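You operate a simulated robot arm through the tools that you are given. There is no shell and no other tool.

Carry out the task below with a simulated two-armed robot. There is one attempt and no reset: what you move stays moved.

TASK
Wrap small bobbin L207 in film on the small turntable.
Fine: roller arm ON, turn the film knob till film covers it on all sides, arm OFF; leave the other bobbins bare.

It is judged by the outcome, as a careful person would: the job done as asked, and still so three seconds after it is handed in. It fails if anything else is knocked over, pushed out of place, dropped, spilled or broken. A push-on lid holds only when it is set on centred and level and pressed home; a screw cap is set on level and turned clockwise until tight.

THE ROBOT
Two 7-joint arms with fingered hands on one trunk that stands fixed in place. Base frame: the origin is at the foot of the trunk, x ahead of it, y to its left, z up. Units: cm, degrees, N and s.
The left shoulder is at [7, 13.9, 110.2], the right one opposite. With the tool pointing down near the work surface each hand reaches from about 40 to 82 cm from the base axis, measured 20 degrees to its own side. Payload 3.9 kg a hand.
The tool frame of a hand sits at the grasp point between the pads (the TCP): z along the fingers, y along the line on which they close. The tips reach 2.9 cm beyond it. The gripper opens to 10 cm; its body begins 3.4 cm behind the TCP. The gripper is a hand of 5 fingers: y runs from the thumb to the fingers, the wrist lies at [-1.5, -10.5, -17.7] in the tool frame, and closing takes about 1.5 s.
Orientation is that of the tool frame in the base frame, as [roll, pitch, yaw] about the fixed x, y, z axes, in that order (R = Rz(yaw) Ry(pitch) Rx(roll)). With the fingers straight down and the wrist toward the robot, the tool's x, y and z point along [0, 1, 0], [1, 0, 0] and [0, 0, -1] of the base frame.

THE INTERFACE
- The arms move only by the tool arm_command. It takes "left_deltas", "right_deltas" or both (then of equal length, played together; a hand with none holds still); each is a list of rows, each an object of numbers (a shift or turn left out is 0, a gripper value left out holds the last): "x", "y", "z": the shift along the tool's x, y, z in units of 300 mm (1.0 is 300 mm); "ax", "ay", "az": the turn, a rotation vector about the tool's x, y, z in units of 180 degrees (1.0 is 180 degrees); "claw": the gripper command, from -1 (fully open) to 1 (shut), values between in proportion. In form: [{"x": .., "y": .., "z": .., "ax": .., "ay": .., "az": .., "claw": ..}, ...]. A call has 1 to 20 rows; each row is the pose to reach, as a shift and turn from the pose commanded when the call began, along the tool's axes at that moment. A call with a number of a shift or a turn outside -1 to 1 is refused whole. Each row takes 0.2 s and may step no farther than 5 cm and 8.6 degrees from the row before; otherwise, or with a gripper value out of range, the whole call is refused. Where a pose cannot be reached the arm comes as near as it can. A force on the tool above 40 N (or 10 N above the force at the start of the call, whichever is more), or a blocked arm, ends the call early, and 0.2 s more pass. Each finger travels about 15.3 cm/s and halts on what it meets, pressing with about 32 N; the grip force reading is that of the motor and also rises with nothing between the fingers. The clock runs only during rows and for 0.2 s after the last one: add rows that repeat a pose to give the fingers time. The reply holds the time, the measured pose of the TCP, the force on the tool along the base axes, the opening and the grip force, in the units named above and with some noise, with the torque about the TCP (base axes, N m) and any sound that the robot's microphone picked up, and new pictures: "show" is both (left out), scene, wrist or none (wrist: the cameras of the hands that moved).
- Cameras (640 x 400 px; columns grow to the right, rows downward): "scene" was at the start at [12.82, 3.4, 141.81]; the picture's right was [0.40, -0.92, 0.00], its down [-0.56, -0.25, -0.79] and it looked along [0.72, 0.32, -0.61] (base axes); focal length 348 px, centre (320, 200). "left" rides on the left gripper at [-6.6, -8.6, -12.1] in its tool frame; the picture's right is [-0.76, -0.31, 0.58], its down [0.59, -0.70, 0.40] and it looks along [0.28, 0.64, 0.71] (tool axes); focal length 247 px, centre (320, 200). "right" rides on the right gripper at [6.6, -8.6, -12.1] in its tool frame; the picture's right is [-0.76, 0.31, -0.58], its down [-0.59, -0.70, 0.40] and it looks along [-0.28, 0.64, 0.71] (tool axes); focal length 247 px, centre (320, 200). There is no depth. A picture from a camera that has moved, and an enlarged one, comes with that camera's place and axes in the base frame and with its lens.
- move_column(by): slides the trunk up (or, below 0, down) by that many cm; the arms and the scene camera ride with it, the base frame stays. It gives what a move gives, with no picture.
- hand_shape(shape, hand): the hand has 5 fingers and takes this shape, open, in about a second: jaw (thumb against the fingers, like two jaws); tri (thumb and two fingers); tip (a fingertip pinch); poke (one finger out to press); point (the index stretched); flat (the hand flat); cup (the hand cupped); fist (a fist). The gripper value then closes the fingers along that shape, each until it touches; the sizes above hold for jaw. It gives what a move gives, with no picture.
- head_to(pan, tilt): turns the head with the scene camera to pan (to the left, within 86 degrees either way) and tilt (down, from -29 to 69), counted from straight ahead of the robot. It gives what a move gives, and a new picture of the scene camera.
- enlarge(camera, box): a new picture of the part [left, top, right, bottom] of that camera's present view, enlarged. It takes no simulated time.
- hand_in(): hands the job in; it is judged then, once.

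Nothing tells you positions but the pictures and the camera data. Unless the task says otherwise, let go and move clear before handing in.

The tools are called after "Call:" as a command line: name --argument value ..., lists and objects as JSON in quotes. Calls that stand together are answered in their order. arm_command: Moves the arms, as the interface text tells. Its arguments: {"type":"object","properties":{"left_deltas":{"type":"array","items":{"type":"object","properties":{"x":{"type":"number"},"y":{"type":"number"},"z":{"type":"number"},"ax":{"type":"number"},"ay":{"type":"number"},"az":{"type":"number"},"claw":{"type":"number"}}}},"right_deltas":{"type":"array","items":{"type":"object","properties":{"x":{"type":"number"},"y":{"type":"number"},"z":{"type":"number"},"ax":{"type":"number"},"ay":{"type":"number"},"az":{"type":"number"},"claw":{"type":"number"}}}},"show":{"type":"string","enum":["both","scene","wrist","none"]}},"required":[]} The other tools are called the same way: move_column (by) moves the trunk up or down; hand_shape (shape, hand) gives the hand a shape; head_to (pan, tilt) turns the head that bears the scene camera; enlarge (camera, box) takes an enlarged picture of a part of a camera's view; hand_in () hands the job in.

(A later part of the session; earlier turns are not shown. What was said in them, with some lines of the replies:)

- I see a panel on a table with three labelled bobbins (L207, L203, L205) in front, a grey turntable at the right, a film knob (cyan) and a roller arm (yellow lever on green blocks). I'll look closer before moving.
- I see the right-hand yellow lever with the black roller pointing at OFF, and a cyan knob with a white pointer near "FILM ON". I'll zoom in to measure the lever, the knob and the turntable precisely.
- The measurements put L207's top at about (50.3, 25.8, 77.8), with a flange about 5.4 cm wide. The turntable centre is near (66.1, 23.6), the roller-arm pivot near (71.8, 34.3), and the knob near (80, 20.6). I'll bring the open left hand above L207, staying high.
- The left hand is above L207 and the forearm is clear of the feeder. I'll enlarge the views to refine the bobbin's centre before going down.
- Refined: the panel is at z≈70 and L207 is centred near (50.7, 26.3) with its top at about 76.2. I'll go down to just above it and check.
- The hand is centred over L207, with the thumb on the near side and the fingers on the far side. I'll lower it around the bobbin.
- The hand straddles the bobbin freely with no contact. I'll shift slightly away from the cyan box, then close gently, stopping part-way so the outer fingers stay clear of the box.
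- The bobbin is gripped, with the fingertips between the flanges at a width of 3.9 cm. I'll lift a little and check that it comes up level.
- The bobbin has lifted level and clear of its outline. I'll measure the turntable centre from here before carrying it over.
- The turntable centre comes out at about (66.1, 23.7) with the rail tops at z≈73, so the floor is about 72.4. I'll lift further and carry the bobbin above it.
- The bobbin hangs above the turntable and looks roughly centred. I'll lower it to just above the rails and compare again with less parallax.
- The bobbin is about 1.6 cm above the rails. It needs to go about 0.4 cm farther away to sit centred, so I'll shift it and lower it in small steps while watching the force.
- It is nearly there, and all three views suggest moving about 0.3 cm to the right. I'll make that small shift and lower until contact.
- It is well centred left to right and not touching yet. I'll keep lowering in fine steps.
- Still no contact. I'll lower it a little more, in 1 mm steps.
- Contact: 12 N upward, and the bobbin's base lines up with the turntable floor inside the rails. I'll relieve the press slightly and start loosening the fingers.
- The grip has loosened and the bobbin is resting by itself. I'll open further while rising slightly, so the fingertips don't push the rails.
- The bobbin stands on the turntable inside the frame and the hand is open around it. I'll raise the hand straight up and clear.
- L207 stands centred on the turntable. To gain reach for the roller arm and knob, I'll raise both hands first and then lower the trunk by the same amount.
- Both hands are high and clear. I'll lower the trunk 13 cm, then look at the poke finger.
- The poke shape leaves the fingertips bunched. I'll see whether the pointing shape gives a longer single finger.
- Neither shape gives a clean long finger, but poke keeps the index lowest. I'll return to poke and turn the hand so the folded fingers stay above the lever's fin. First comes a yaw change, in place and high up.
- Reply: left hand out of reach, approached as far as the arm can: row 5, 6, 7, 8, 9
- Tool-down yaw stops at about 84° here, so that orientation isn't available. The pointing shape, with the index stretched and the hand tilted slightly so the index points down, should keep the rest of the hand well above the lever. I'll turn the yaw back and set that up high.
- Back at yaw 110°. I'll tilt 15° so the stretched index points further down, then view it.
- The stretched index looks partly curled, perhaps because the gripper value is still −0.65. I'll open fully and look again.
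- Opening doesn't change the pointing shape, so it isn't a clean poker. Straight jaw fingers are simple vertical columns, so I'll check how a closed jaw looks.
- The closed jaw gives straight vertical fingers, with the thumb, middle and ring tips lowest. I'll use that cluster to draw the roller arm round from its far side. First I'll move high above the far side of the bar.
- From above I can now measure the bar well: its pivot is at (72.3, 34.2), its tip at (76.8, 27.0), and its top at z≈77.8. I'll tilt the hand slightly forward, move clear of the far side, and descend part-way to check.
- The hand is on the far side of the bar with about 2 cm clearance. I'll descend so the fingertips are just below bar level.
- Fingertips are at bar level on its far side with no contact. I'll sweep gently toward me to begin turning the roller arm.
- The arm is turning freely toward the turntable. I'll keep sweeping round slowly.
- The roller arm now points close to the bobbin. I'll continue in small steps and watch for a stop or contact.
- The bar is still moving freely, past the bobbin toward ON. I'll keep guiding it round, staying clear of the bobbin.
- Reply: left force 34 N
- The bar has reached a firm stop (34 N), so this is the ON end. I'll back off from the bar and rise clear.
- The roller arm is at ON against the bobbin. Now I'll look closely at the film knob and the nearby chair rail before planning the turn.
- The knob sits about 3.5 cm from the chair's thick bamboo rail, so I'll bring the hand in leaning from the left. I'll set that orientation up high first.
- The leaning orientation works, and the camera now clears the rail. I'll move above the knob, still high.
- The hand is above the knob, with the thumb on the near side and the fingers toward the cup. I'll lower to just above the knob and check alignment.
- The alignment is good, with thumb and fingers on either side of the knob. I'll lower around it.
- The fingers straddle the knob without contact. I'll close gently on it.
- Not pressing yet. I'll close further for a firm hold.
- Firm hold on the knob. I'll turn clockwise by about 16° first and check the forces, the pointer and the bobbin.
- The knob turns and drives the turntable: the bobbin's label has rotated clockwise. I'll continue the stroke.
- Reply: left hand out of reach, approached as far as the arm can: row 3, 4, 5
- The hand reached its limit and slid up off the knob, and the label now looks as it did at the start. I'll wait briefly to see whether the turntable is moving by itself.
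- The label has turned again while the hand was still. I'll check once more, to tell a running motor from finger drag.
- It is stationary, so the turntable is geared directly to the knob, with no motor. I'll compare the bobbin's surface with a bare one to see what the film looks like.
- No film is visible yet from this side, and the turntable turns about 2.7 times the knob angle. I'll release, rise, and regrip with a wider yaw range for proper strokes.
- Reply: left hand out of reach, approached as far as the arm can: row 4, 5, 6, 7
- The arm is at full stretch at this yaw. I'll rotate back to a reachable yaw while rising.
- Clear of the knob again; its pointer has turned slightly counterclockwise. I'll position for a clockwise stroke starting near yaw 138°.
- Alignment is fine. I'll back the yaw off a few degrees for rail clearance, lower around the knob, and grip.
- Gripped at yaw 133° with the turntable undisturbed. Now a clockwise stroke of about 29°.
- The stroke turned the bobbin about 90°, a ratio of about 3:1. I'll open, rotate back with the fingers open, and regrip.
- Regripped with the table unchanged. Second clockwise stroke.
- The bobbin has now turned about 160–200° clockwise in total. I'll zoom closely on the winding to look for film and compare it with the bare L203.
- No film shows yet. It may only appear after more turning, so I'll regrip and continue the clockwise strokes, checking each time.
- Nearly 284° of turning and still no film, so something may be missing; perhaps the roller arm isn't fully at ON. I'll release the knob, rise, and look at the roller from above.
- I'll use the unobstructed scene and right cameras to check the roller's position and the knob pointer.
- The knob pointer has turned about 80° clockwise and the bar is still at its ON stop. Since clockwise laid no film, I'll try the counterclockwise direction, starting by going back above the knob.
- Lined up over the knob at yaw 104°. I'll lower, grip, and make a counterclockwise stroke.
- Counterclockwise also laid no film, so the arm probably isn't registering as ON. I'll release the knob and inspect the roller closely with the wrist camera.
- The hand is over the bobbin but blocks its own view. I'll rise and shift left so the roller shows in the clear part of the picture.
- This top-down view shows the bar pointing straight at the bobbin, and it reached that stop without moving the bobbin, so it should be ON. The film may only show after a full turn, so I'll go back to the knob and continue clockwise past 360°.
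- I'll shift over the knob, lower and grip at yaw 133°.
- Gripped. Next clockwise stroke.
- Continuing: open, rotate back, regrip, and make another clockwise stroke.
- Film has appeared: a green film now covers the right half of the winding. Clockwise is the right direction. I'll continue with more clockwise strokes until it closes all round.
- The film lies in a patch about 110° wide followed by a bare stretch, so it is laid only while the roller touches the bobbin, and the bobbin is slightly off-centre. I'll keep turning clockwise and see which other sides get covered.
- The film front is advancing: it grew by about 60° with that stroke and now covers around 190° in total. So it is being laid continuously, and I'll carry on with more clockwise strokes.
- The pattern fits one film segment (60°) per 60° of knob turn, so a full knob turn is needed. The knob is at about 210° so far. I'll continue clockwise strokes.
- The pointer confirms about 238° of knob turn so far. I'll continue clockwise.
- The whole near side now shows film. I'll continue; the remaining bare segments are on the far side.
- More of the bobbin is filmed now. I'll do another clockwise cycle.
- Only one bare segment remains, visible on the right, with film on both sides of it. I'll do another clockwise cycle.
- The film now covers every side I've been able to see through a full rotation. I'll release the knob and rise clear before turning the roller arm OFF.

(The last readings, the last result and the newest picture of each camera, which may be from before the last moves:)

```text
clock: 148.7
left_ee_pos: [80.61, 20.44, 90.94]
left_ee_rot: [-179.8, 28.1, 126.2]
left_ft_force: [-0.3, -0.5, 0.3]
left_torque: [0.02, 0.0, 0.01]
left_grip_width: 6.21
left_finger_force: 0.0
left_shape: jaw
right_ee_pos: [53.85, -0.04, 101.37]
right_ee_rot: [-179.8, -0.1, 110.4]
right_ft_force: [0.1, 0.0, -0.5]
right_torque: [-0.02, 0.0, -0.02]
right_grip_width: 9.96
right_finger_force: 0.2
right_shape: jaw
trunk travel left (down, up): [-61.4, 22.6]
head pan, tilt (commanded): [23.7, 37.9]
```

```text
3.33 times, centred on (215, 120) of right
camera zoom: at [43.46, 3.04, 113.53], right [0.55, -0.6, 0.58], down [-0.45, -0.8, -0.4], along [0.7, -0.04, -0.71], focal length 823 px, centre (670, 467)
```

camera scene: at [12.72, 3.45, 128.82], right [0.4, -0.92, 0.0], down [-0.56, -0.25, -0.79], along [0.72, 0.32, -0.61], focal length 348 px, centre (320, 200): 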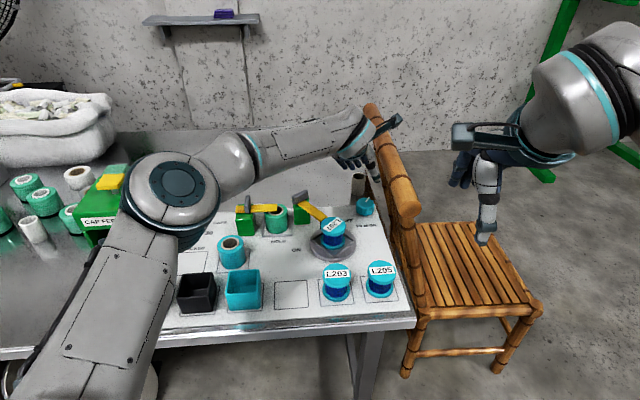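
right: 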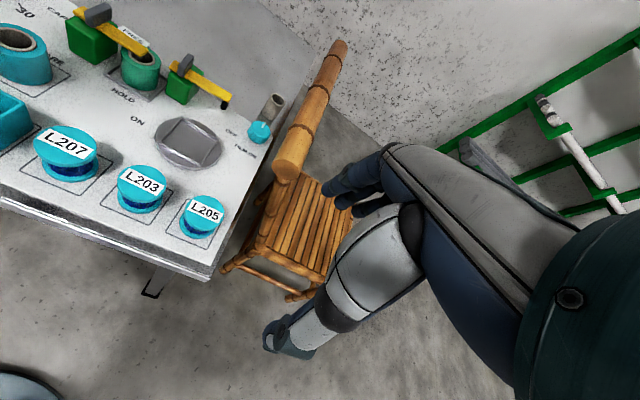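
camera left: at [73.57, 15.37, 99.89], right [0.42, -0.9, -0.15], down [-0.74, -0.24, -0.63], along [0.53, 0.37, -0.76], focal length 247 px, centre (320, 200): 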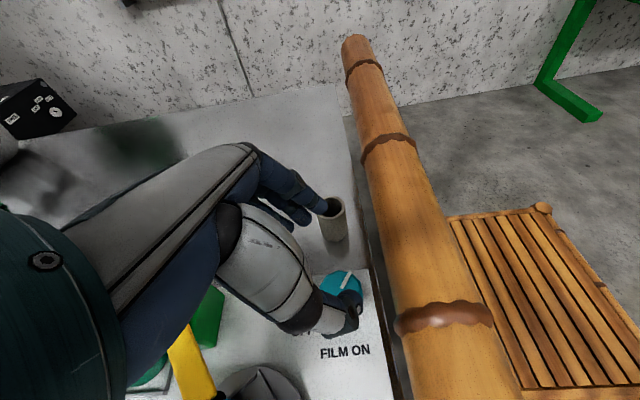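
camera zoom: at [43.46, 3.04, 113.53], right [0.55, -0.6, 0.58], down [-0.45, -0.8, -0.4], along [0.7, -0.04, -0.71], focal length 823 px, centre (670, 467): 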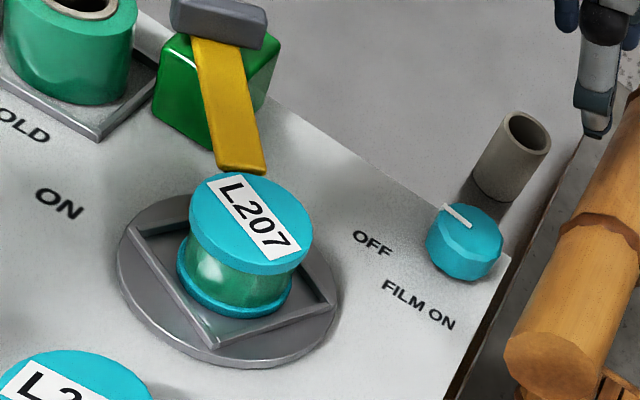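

All visible sides of L207 carry film. Now I'll set the hand upright with closed fingers and move high toward the left of the roller arm, to swing it back OFF.

Call:
arm_command --left_deltas '[{"ay": 0.04, "claw": 0.0}, {"ay": 0.08, "claw": 0.5}, {"ay": 0.12, "claw": 1}, {"ay": 0.156, "claw": 1}, {"ay": 0.156, "claw": 1}, {"ay": 0.156, "claw": 1}]' --show "none"

Call:
arm_command --left_deltas '[{"x": 0.12, "y": -0.05, "az": -0.03}, {"x": 0.24, "y": -0.1, "az": -0.06}, {"x": 0.36, "y": -0.155, "az": -0.09}, {"x": 0.48, "y": -0.21, "az": -0.12}, {"x": 0.575, "y": -0.257, "az": -0.132}, {"x": 0.575, "y": -0.257, "az": -0.132}]' --show "both"

```text
clock: 150.1
left_ee_pos: [77.58, 18.15, 90.67]
left_ee_rot: [179.9, 0.0, 126.0]
left_ft_force: [0.0, -0.4, 0.2]
left_torque: [0.02, 0.0, 0.02]
left_grip_width: 0.03
left_finger_force: 32.5
left_shape: jaw
left hand out of reach, approached as far as the arm can: row 3, 4, 5, 6
right_ee_pos: [53.84, -0.11, 101.51]
right_ee_rot: [180.0, -0.1, 110.6]
right_ft_force: [0.4, -0.7, -0.3]
right_torque: [0.0, 0.0, -0.03]
right_grip_width: 9.95
right_finger_force: 0.0
right_shape: jaw
trunk travel left (down, up): [-61.4, 22.6]
head pan, tilt (commanded): [23.7, 37.9]
```

```text
clock: 151.5
left_ee_pos: [61.4, 27.6, 90.67]
left_ee_rot: [179.9, 0.1, 149.9]
left_ft_force: [0.1, -0.1, 0.7]
left_torque: [-0.01, 0.0, 0.02]
left_grip_width: 0.03
left_finger_force: 32.2
left_shape: jaw
right_ee_pos: [53.82, -0.16, 101.56]
right_ee_rot: [180.0, -0.2, 110.3]
right_ft_force: [1.1, 0.8, -0.2]
right_torque: [-0.01, -0.02, 0.01]
right_grip_width: 10.01
right_finger_force: 0.0
right_shape: jaw
trunk travel left (down, up): [-61.4, 22.6]
head pan, tilt (commanded): [23.7, 37.9]
camera scene: at [12.88, 3.35, 128.8], right [0.4, -0.92, 0.0], down [-0.56, -0.25, -0.79], along [0.72, 0.32, -0.61], focal length 348 px, centre (320, 200)
camera left: at [62.83, 16.86, 102.97], right [0.5, -0.65, -0.58], down [-0.86, -0.31, -0.4], along [0.08, 0.7, -0.71], focal length 247 px, centre (320, 200)
```

scene: 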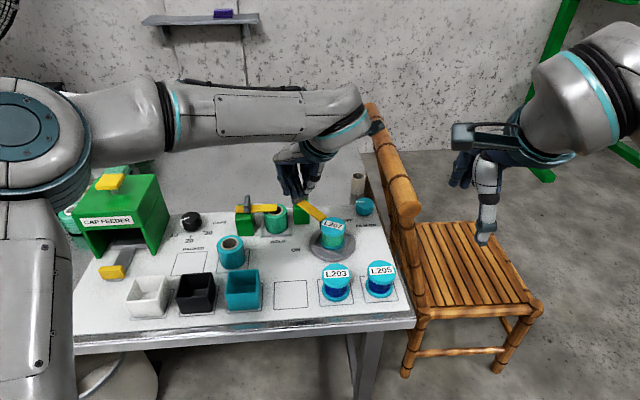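
left: 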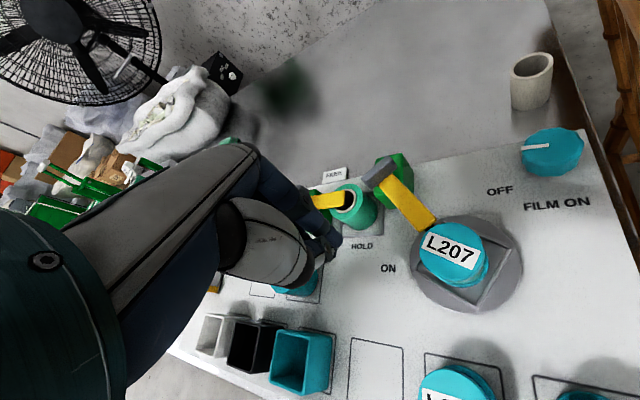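

I have a clear top view again. I'll zoom to measure the bar's left side for a precise approach.

Call:
enlarge --camera "left" --box '[300, 120, 540, 330]'

```text
1.90 times, centred on (420, 225) of left
camera zoom: at [62.83, 16.86, 102.97], right [0.5, -0.65, -0.58], down [-0.86, -0.31, -0.4], along [0.08, 0.7, -0.71], focal length 470 px, centre (130, 152)
```

zoom: 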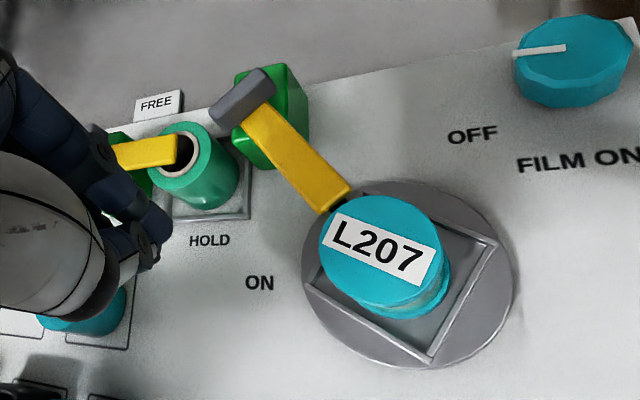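

The bar's left edge is near (68.4, 29.9), and there is free space between it and the HOLD tray. I'll move above that gap and descend part-way.

Call:
arm_command --left_deltas '[{"x": -0.03, "y": 0.08}, {"x": -0.0643, "y": 0.168}, {"x": -0.0643, "y": 0.168, "z": 0.1}, {"x": -0.0643, "y": 0.168, "z": 0.2}, {"x": -0.0643, "y": 0.168, "z": 0.285}, {"x": -0.0643, "y": 0.168, "z": 0.285}]' --show "both"

Call:
enlarge --camera "left" --box '[240, 140, 500, 350]'

Call:
enlarge --camera "scene" --box '[260, 160, 380, 260]'

Call:
enlarge --camera "right" --box '[100, 20, 260, 150]'

```text
clock: 152.9
left_ee_pos: [65.28, 31.21, 81.71]
left_ee_rot: [-180.0, 0.0, 149.7]
left_ft_force: [-0.4, -0.8, -0.6]
left_torque: [0.0, 0.03, -0.02]
left_grip_width: 0.02
left_finger_force: 32.4
left_shape: jaw
right_ee_pos: [53.75, -0.1, 101.47]
right_ee_rot: [180.0, 0.0, 110.5]
right_ft_force: [-0.8, -0.8, 0.5]
right_torque: [-0.01, -0.05, 0.01]
right_grip_width: 9.99
right_finger_force: 0.1
right_shape: jaw
trunk travel left (down, up): [-61.4, 22.6]
head pan, tilt (commanded): [23.7, 37.9]
camera scene: at [12.79, 3.38, 128.81], right [0.4, -0.92, 0.0], down [-0.56, -0.25, -0.79], along [0.72, 0.32, -0.61], focal length 348 px, centre (320, 200)
camera left: at [66.78, 20.52, 94.03], right [0.5, -0.65, -0.58], down [-0.86, -0.31, -0.4], along [0.08, 0.7, -0.71], focal length 247 px, centre (320, 200)
```

scene: 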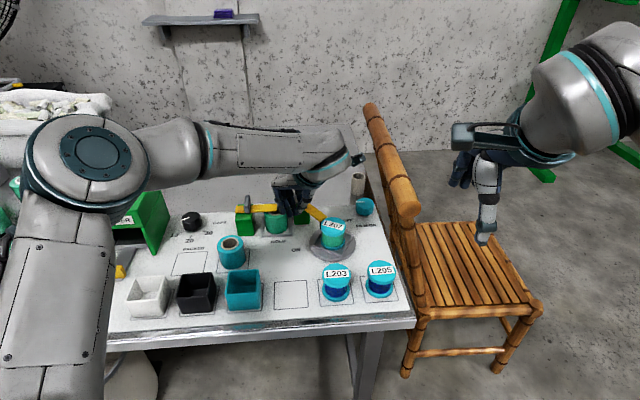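
left: 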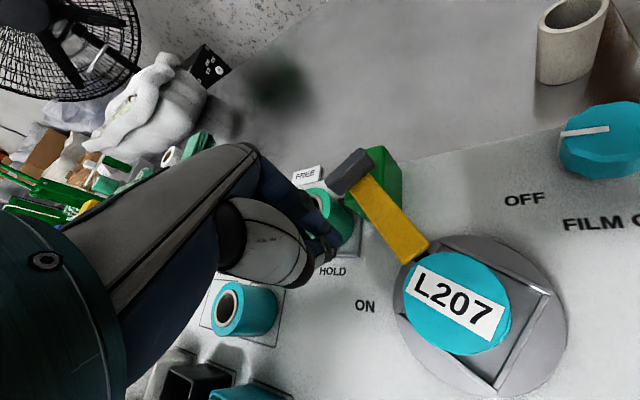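

```text
1.90 times, centred on (370, 245) of left
camera zoom: at [66.78, 20.52, 94.03], right [0.5, -0.65, -0.58], down [-0.86, -0.31, -0.4], along [0.08, 0.7, -0.71], focal length 470 px, centre (225, 114)
```

zoom: 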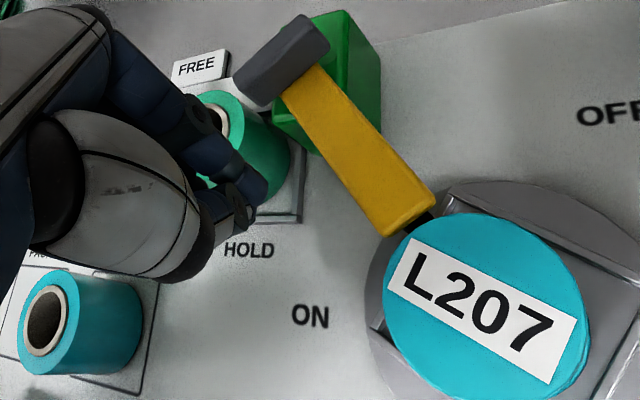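

```text
4.00 times, centred on (320, 210) of scene
camera zoom: at [12.79, 3.38, 128.81], right [0.4, -0.92, 0.0], down [-0.56, -0.25, -0.79], along [0.72, 0.32, -0.61], focal length 1392 px, centre (320, 160)
```

zoom: 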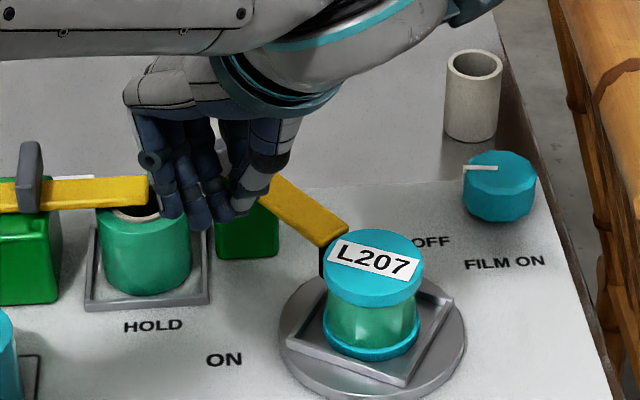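

```text
3.08 times, centred on (180, 85) of right
camera zoom: at [43.38, 3.01, 113.57], right [0.55, -0.6, 0.58], down [-0.45, -0.8, -0.4], along [0.7, -0.04, -0.71], focal length 760 px, centre (751, 554)
```

zoom: 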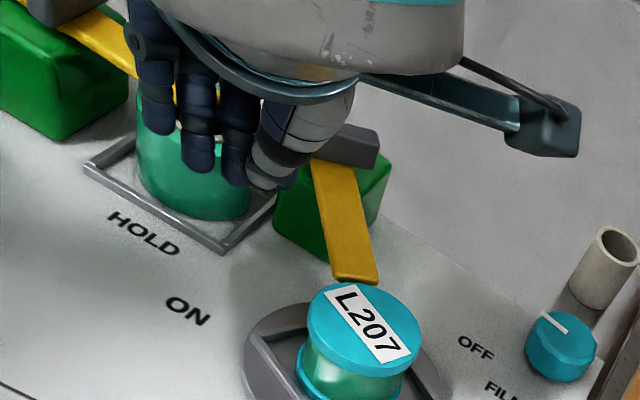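

The fingers hang over the free gap, clear of the HOLD spool and the bobbin. I'll go down to bar level.

Call:
arm_command --left_deltas '[{"z": 0.04}, {"z": 0.08}, {"z": 0.107}, {"z": 0.107}]' --show "none"

Call:
enlarge --camera "left" --box '[240, 140, 500, 350]'

Call:
enlarge --camera "right" --box '[100, 20, 260, 150]'

```text
clock: 153.9
left_ee_pos: [65.26, 31.25, 78.53]
left_ee_rot: [-179.9, 0.1, 149.8]
left_ft_force: [0.1, -0.5, -0.9]
left_torque: [0.01, 0.0, -0.04]
left_grip_width: 0.01
left_finger_force: 31.8
left_shape: jaw
right_ee_pos: [53.74, -0.07, 101.42]
right_ee_rot: [-180.0, 0.1, 110.5]
right_ft_force: [-0.1, 0.0, 0.2]
right_torque: [-0.03, 0.01, -0.01]
right_grip_width: 9.97
right_finger_force: 0.0
right_shape: jaw
trunk travel left (down, up): [-61.4, 22.6]
head pan, tilt (commanded): [23.7, 37.9]
```

```text
1.90 times, centred on (370, 245) of left
camera zoom: at [66.7, 20.55, 90.9], right [0.5, -0.65, -0.58], down [-0.86, -0.31, -0.4], along [0.08, 0.7, -0.71], focal length 470 px, centre (225, 114)
```

zoom: 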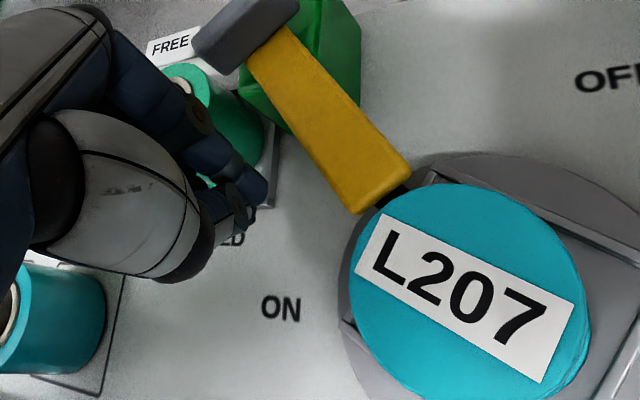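

```text
3.08 times, centred on (180, 85) of right
camera zoom: at [43.4, 3.03, 113.56], right [0.55, -0.6, 0.58], down [-0.45, -0.8, -0.4], along [0.7, -0.04, -0.71], focal length 760 px, centre (751, 554)
```

zoom: 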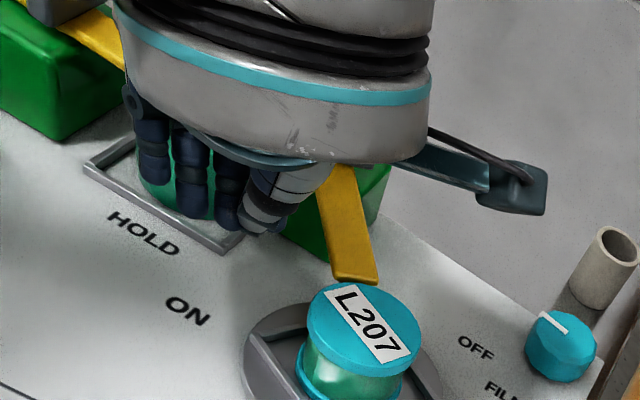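

Fingertips are at bar level on its left side with no contact. I'll push the bar gently back toward OFF, first half.

Call:
arm_command --left_deltas '[{"x": -0.033, "y": 0.002}, {"x": -0.0667, "y": 0.004}, {"x": -0.092, "y": 0.002, "az": -0.008}, {"x": -0.117, "y": 0.0005, "az": -0.0167}, {"x": -0.141, "y": 0.005, "az": -0.028}, {"x": -0.1657, "y": 0.0096, "az": -0.039}, {"x": -0.1657, "y": 0.0096, "az": -0.039}]' --show "both"

Call:
enlarge --camera "left" --box '[240, 140, 500, 350]'

Call:
enlarge --camera "scene" --box '[270, 160, 390, 260]'

Call:
enlarge --camera "right" --box '[120, 30, 280, 160]'

```text
clock: 155.5
left_ee_pos: [69.74, 29.2, 78.71]
left_ee_rot: [-180.0, 0.1, 156.8]
left_ft_force: [0.0, -0.3, -1.2]
left_torque: [0.01, -0.02, 0.0]
left_grip_width: 0.01
left_finger_force: 32.0
left_shape: jaw
right_ee_pos: [53.85, -0.08, 101.57]
right_ee_rot: [180.0, 0.0, 110.5]
right_ft_force: [-0.4, 0.5, -0.4]
right_torque: [0.02, 0.0, 0.0]
right_grip_width: 9.98
right_finger_force: 0.1
right_shape: jaw
trunk travel left (down, up): [-61.4, 22.6]
head pan, tilt (commanded): [23.7, 37.9]
camera scene: at [12.81, 3.41, 128.81], right [0.4, -0.92, 0.0], down [-0.56, -0.25, -0.79], along [0.72, 0.32, -0.61], focal length 348 px, centre (320, 200)
camera left: at [72.46, 18.73, 90.93], right [0.58, -0.58, -0.58], down [-0.82, -0.42, -0.4], along [-0.01, 0.7, -0.71], focal length 247 px, centre (320, 200)
```

scene: 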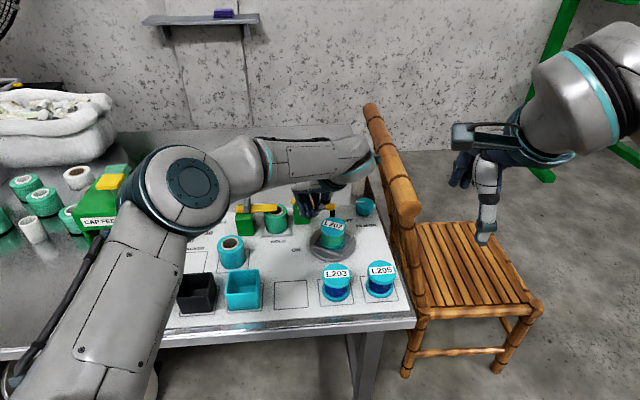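
left: 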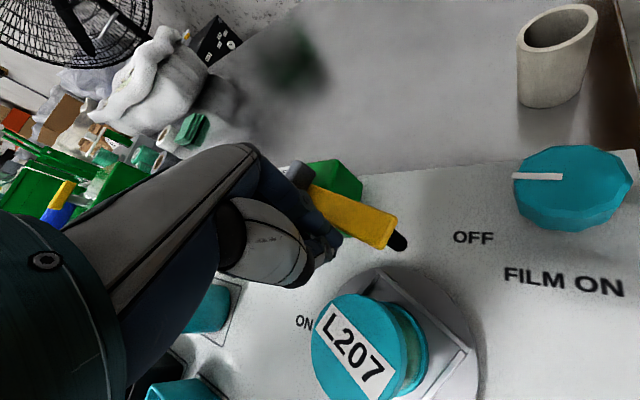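

```text
1.90 times, centred on (370, 245) of left
camera zoom: at [72.46, 18.73, 90.93], right [0.58, -0.58, -0.58], down [-0.82, -0.42, -0.4], along [-0.01, 0.7, -0.71], focal length 470 px, centre (225, 114)
```

zoom: 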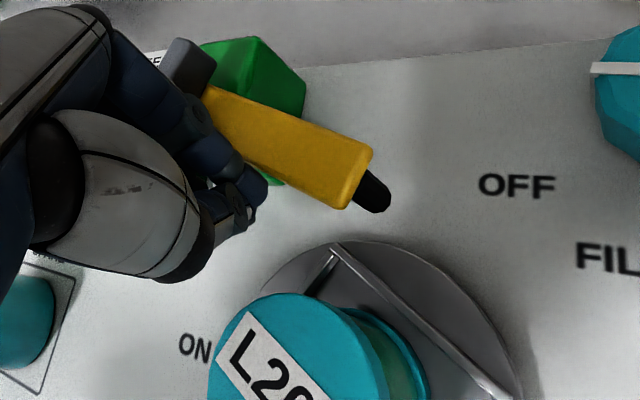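

```text
4.00 times, centred on (330, 210) of scene
camera zoom: at [12.81, 3.41, 128.81], right [0.4, -0.92, 0.0], down [-0.56, -0.25, -0.79], along [0.72, 0.32, -0.61], focal length 1392 px, centre (280, 160)
```

zoom: 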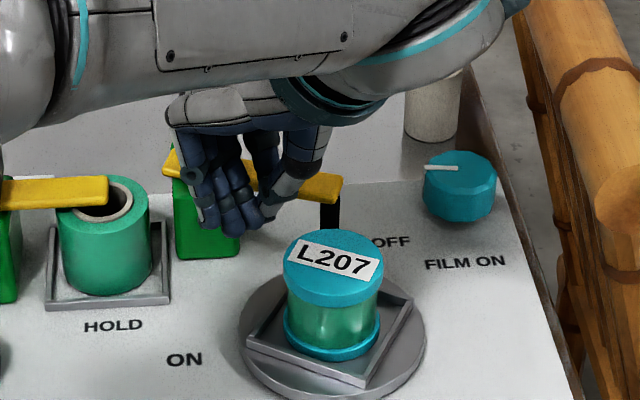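

```text
3.08 times, centred on (200, 95) of right
camera zoom: at [43.39, 3.04, 113.56], right [0.55, -0.6, 0.58], down [-0.45, -0.8, -0.4], along [0.7, -0.04, -0.71], focal length 760 px, centre (689, 523)
```

zoom: 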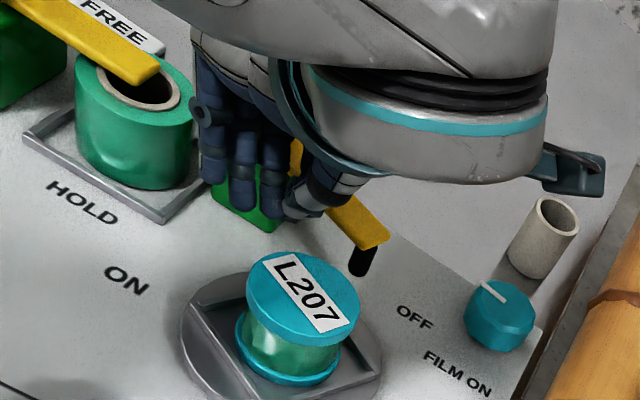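

The bar is swinging back; it is now about halfway. I'll continue toward OFF.

Call:
arm_command --left_deltas '[{"x": -0.025, "y": 0.007}, {"x": -0.0486, "y": 0.0136}, {"x": -0.067, "y": 0.026}, {"x": -0.0851, "y": 0.0383}, {"x": -0.0851, "y": 0.0383}]' --show "none"

Call:
enlarge --camera "left" --box '[240, 140, 500, 350]'

Call:
enlarge --camera "scene" --box '[270, 160, 390, 260]'

Call:
enlarge --camera "right" --box '[140, 30, 300, 160]'

```text
clock: 156.7
left_ee_pos: [72.42, 29.05, 78.64]
left_ee_rot: [-179.9, 0.0, 156.8]
left_ft_force: [-3.9, -1.0, -0.7]
left_torque: [-0.03, 0.07, 0.03]
left_grip_width: 0.0
left_finger_force: 32.1
left_shape: jaw
right_ee_pos: [53.83, -0.0, 101.49]
right_ee_rot: [180.0, -0.1, 110.5]
right_ft_force: [-0.1, -0.3, 0.7]
right_torque: [0.0, 0.02, -0.02]
right_grip_width: 9.97
right_finger_force: 0.0
right_shape: jaw
trunk travel left (down, up): [-61.4, 22.6]
head pan, tilt (commanded): [23.7, 37.9]
```

```text
1.90 times, centred on (370, 245) of left
camera zoom: at [75.16, 18.64, 90.94], right [0.57, -0.58, -0.58], down [-0.82, -0.41, -0.4], along [-0.01, 0.7, -0.71], focal length 470 px, centre (225, 114)
```

zoom: 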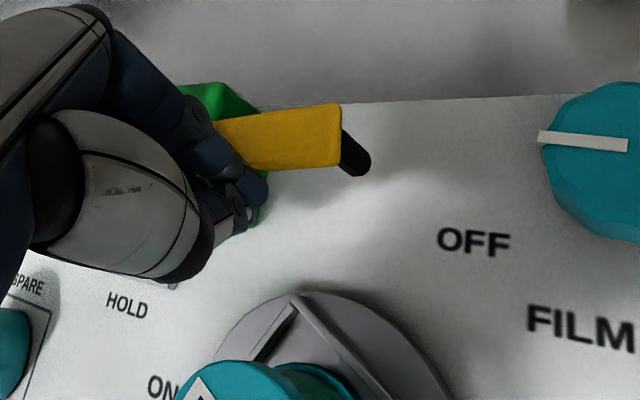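

```text
4.00 times, centred on (330, 210) of scene
camera zoom: at [12.79, 3.39, 128.81], right [0.4, -0.92, 0.0], down [-0.56, -0.25, -0.79], along [0.72, 0.32, -0.61], focal length 1392 px, centre (280, 160)
```

zoom: 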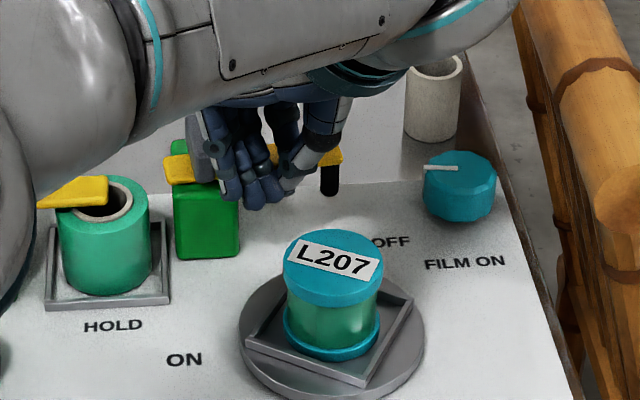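

```text
3.08 times, centred on (220, 95) of right
camera zoom: at [43.38, 3.02, 113.57], right [0.55, -0.6, 0.58], down [-0.45, -0.8, -0.4], along [0.7, -0.04, -0.71], focal length 760 px, centre (628, 523)
```

zoom: 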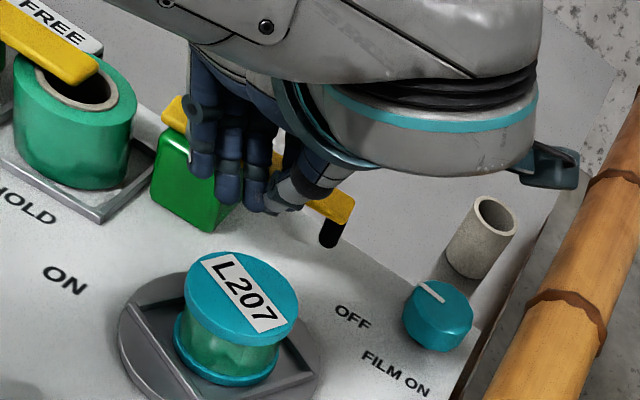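

The bar is back at about its original OFF angle, with light contact. I'll nudge slightly further to confirm it's at the OFF end.

Call:
arm_command --left_deltas '[{"x": -0.004, "y": 0.006}, {"x": -0.0075, "y": 0.0115}, {"x": -0.0075, "y": 0.0115}]' --show "none"

Call:
enlarge --camera "left" --box '[240, 140, 500, 350]'

```text
clock: 157.5
left_ee_pos: [72.74, 29.36, 78.57]
left_ee_rot: [-179.9, 0.0, 156.8]
left_ft_force: [-18.5, -6.0, -4.6]
left_torque: [-0.13, 0.41, -0.06]
left_grip_width: 0.0
left_finger_force: 31.9
left_shape: jaw
right_ee_pos: [53.58, -0.13, 101.62]
right_ee_rot: [179.9, 0.0, 110.5]
right_ft_force: [-0.2, -0.2, 0.6]
right_torque: [0.02, 0.0, 0.0]
right_grip_width: 9.99
right_finger_force: 0.0
right_shape: jaw
trunk travel left (down, up): [-61.4, 22.6]
head pan, tilt (commanded): [23.7, 37.9]
```

```text
1.90 times, centred on (370, 245) of left
camera zoom: at [75.44, 18.85, 90.92], right [0.57, -0.58, -0.58], down [-0.82, -0.42, -0.4], along [-0.01, 0.7, -0.71], focal length 470 px, centre (225, 114)
```

zoom: 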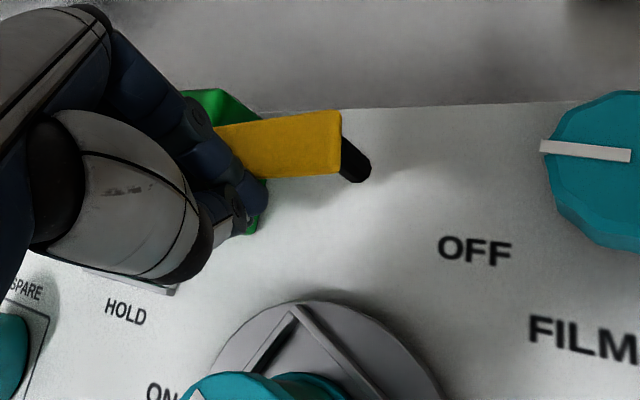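

It's at the OFF stop (18 N). I'll back off from the bar and rise clear.

Call:
arm_command --left_deltas '[{"x": 0.014, "y": -0.021}, {"x": 0.027, "y": -0.042}, {"x": 0.027, "y": -0.042, "z": -0.1}, {"x": 0.027, "y": -0.042, "z": -0.22}, {"x": 0.027, "y": -0.042, "z": -0.35}, {"x": 0.027, "y": -0.042, "z": -0.48}, {"x": 0.027, "y": -0.042, "z": -0.48}]' --show "both"

Call:
enlarge --camera "scene" --box '[280, 170, 400, 270]'

Call:
enlarge --camera "right" --box '[130, 40, 290, 180]'

```text
clock: 159.1
left_ee_pos: [71.53, 28.33, 92.81]
left_ee_rot: [-179.9, 0.0, 156.8]
left_ft_force: [0.5, 0.0, 0.6]
left_torque: [0.03, 0.01, 0.02]
left_grip_width: 0.0
left_finger_force: 32.1
left_shape: jaw
right_ee_pos: [53.91, -0.17, 101.44]
right_ee_rot: [-179.9, 0.0, 110.4]
right_ft_force: [0.0, 0.7, -0.2]
right_torque: [0.01, -0.01, -0.01]
right_grip_width: 10.0
right_finger_force: 0.1
right_shape: jaw
trunk travel left (down, up): [-61.4, 22.6]
head pan, tilt (commanded): [23.7, 37.9]
camera scene: at [12.87, 3.43, 128.8], right [0.4, -0.92, 0.0], down [-0.56, -0.25, -0.79], along [0.72, 0.32, -0.61], focal length 348 px, centre (320, 200)
camera left: at [74.28, 17.94, 105.16], right [0.57, -0.58, -0.58], down [-0.82, -0.41, -0.4], along [-0.01, 0.7, -0.71], focal length 247 px, centre (320, 200)
```

scene: 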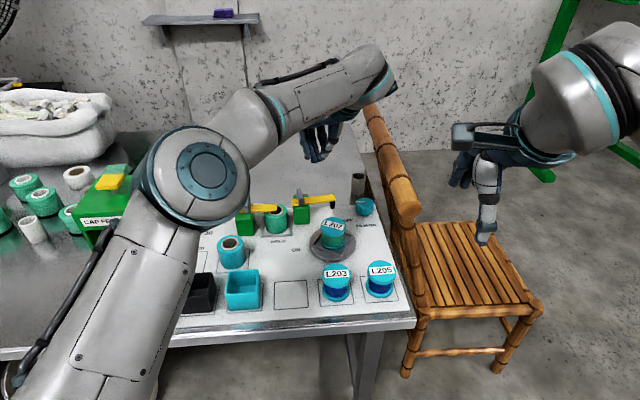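
left: 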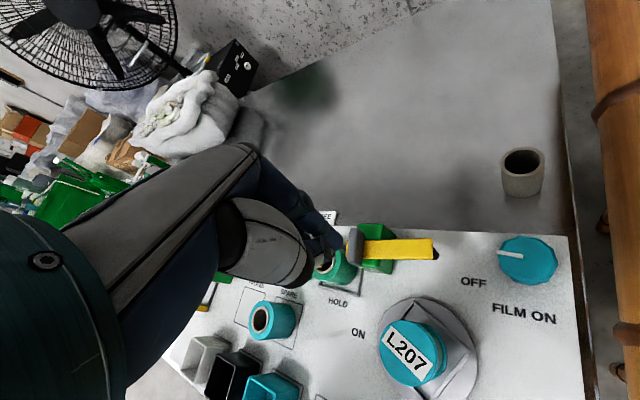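

```text
4.00 times, centred on (340, 220) of scene
camera zoom: at [12.87, 3.43, 128.8], right [0.4, -0.92, 0.0], down [-0.56, -0.25, -0.79], along [0.72, 0.32, -0.61], focal length 1392 px, centre (240, 120)
```

zoom: 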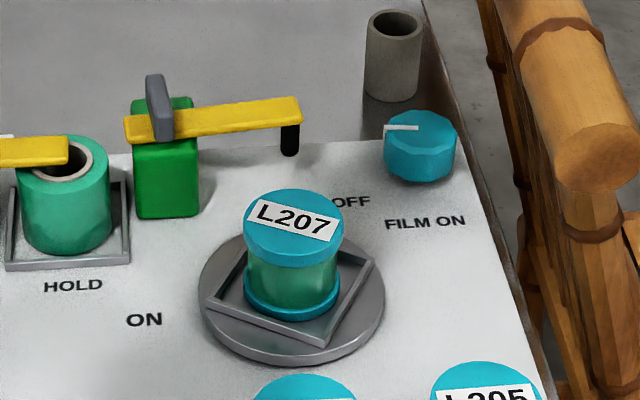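

```text
2.86 times, centred on (210, 110) of right
camera zoom: at [43.45, 3.06, 113.54], right [0.55, -0.6, 0.58], down [-0.45, -0.8, -0.4], along [0.7, -0.04, -0.71], focal length 706 px, centre (634, 457)
```

zoom: 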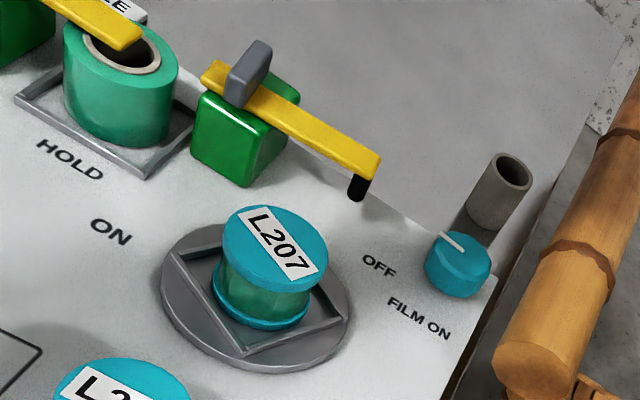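

The arm is back at OFF and L207 stands wrapped. I'll check the bobbin's right and far side from the wrist camera.

Call:
enlarge --camera "left" --box '[360, 290, 500, 400]'

Call:
enlarge --camera "scene" --box '[310, 205, 370, 265]'

```text
3.64 times, centred on (430, 345) of left
camera zoom: at [74.28, 17.94, 105.16], right [0.57, -0.58, -0.58], down [-0.82, -0.41, -0.4], along [-0.01, 0.7, -0.71], focal length 898 px, centre (-80, -327)
```

zoom: 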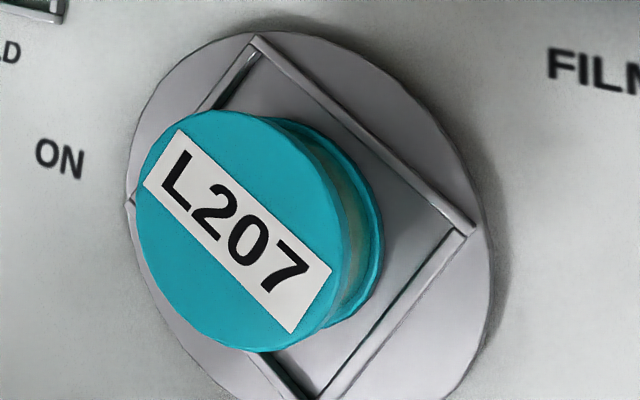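

```text
6.67 times, centred on (340, 235) of scene
camera zoom: at [12.87, 3.43, 128.8], right [0.4, -0.92, 0.0], down [-0.56, -0.25, -0.79], along [0.72, 0.32, -0.61], focal length 2319 px, centre (187, -33)
```

zoom: 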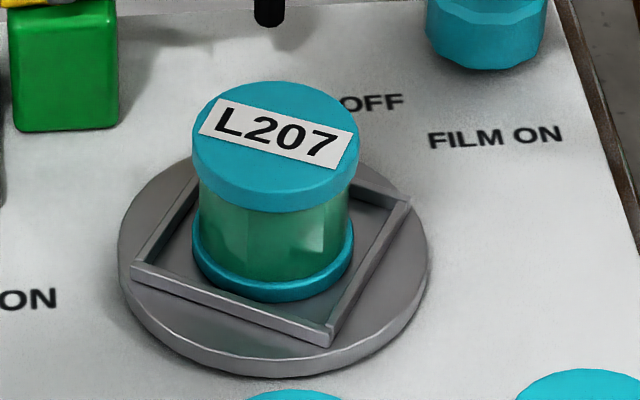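

Film is continuous on all sides I can see. I'll move the left hand back and up, well clear, and take a last look at everything.

Call:
arm_command --left_deltas '[{"z": -0.1}, {"x": 0.08, "y": -0.01, "z": -0.2}, {"x": 0.18, "y": -0.02, "z": -0.2}, {"x": 0.28, "y": -0.03, "z": -0.2}, {"x": 0.36, "y": -0.035, "z": -0.2}, {"x": 0.42, "y": -0.035, "z": -0.2}, {"x": 0.42, "y": -0.035, "z": -0.2}]' --show "both"

Call:
enlarge --camera "scene" --box '[80, 160, 420, 330]'

Call:
enlarge --camera "right" --box '[0, 20, 300, 240]'

```text
clock: 160.7
left_ee_pos: [59.58, 32.46, 99.05]
left_ee_rot: [180.0, 0.0, 156.8]
left_ft_force: [0.9, 0.2, 1.0]
left_torque: [0.03, 0.03, 0.02]
left_grip_width: 0.0
left_finger_force: 31.6
left_shape: jaw
right_ee_pos: [53.81, -0.11, 101.55]
right_ee_rot: [179.9, -0.1, 110.5]
right_ft_force: [0.1, 0.6, 0.5]
right_torque: [-0.01, 0.01, 0.03]
right_grip_width: 9.96
right_finger_force: 0.0
right_shape: jaw
trunk travel left (down, up): [-61.4, 22.6]
head pan, tilt (commanded): [23.7, 37.9]
camera scene: at [12.86, 3.38, 128.81], right [0.4, -0.92, 0.0], down [-0.56, -0.25, -0.79], along [0.72, 0.32, -0.61], focal length 348 px, centre (320, 200)
camera left: at [62.34, 21.98, 111.3], right [0.57, -0.58, -0.58], down [-0.82, -0.41, -0.4], along [-0.01, 0.7, -0.71], focal length 247 px, centre (320, 200)
```

scene: 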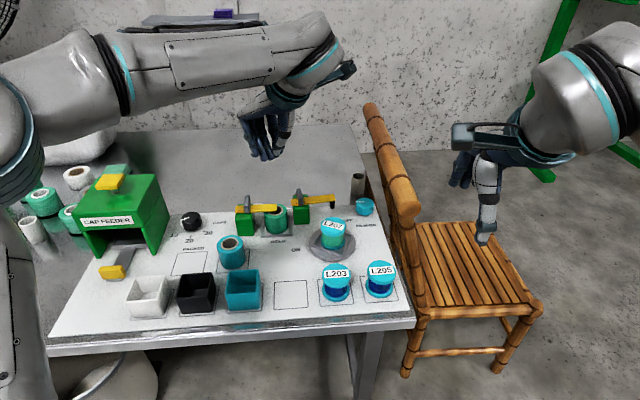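
left: 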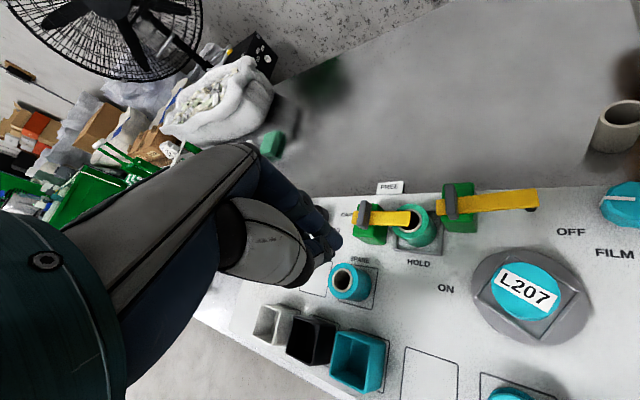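

```text
1.88 times, centred on (250, 245) of scene
camera zoom: at [12.86, 3.38, 128.81], right [0.4, -0.92, 0.0], down [-0.56, -0.25, -0.79], along [0.72, 0.32, -0.61], focal length 655 px, centre (452, 115)
```

zoom: 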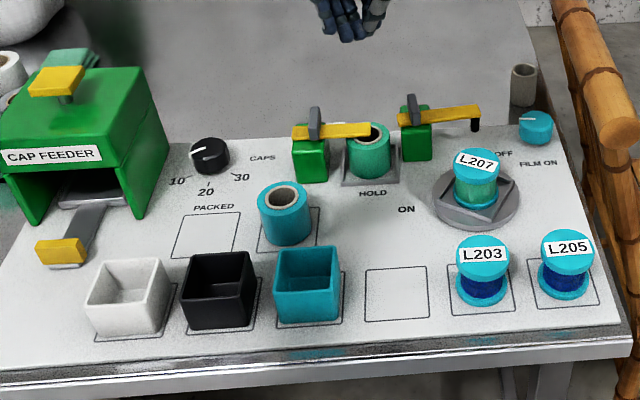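

```text
1.82 times, centred on (150, 130) of right
camera zoom: at [43.44, 3.01, 113.54], right [0.55, -0.6, 0.58], down [-0.45, -0.8, -0.4], along [0.7, -0.04, -0.71], focal length 449 px, centre (629, 327)
```

zoom: 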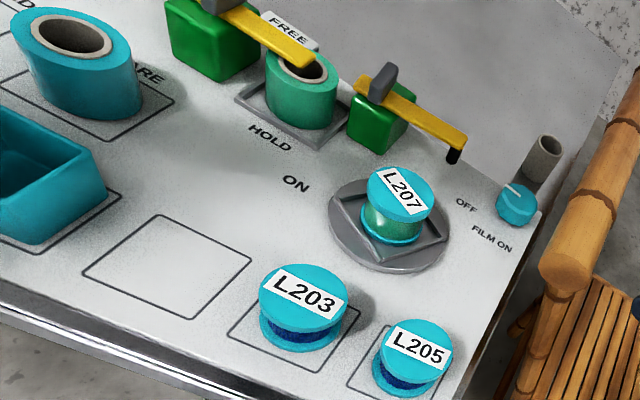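

L207 stands on the small turntable wrapped in green film, and the roller arm is at OFF. L203 and L205 are bare and in place, nothing else has been disturbed, and both hands are clear. I'm handing in the job.

Call:
hand_in

```text
The job is handed in.
```

Small bobbin L207 is wrapped in film and standing on the small turntable, and the job is handed in; I have no verdict back yet.

- **Film:** Green film covers the winding all round. Different sides came into view as the turntable turned, and I saw film on each.
- **Roller arm:** I set it to ON for the wrapping and then swung it back to its OFF stop.
- **Other bobbins:** L203 and L205 are still bare and in their places.
- **Surroundings:** Nothing else looked moved in the last pictures, and both hands were clear.

Wrapping took longer than I expected, because the film only began to show after most of a turn of the turntable. I also made one short counterclockwise turn while looking for the right direction, and it left no visible trace on the film.
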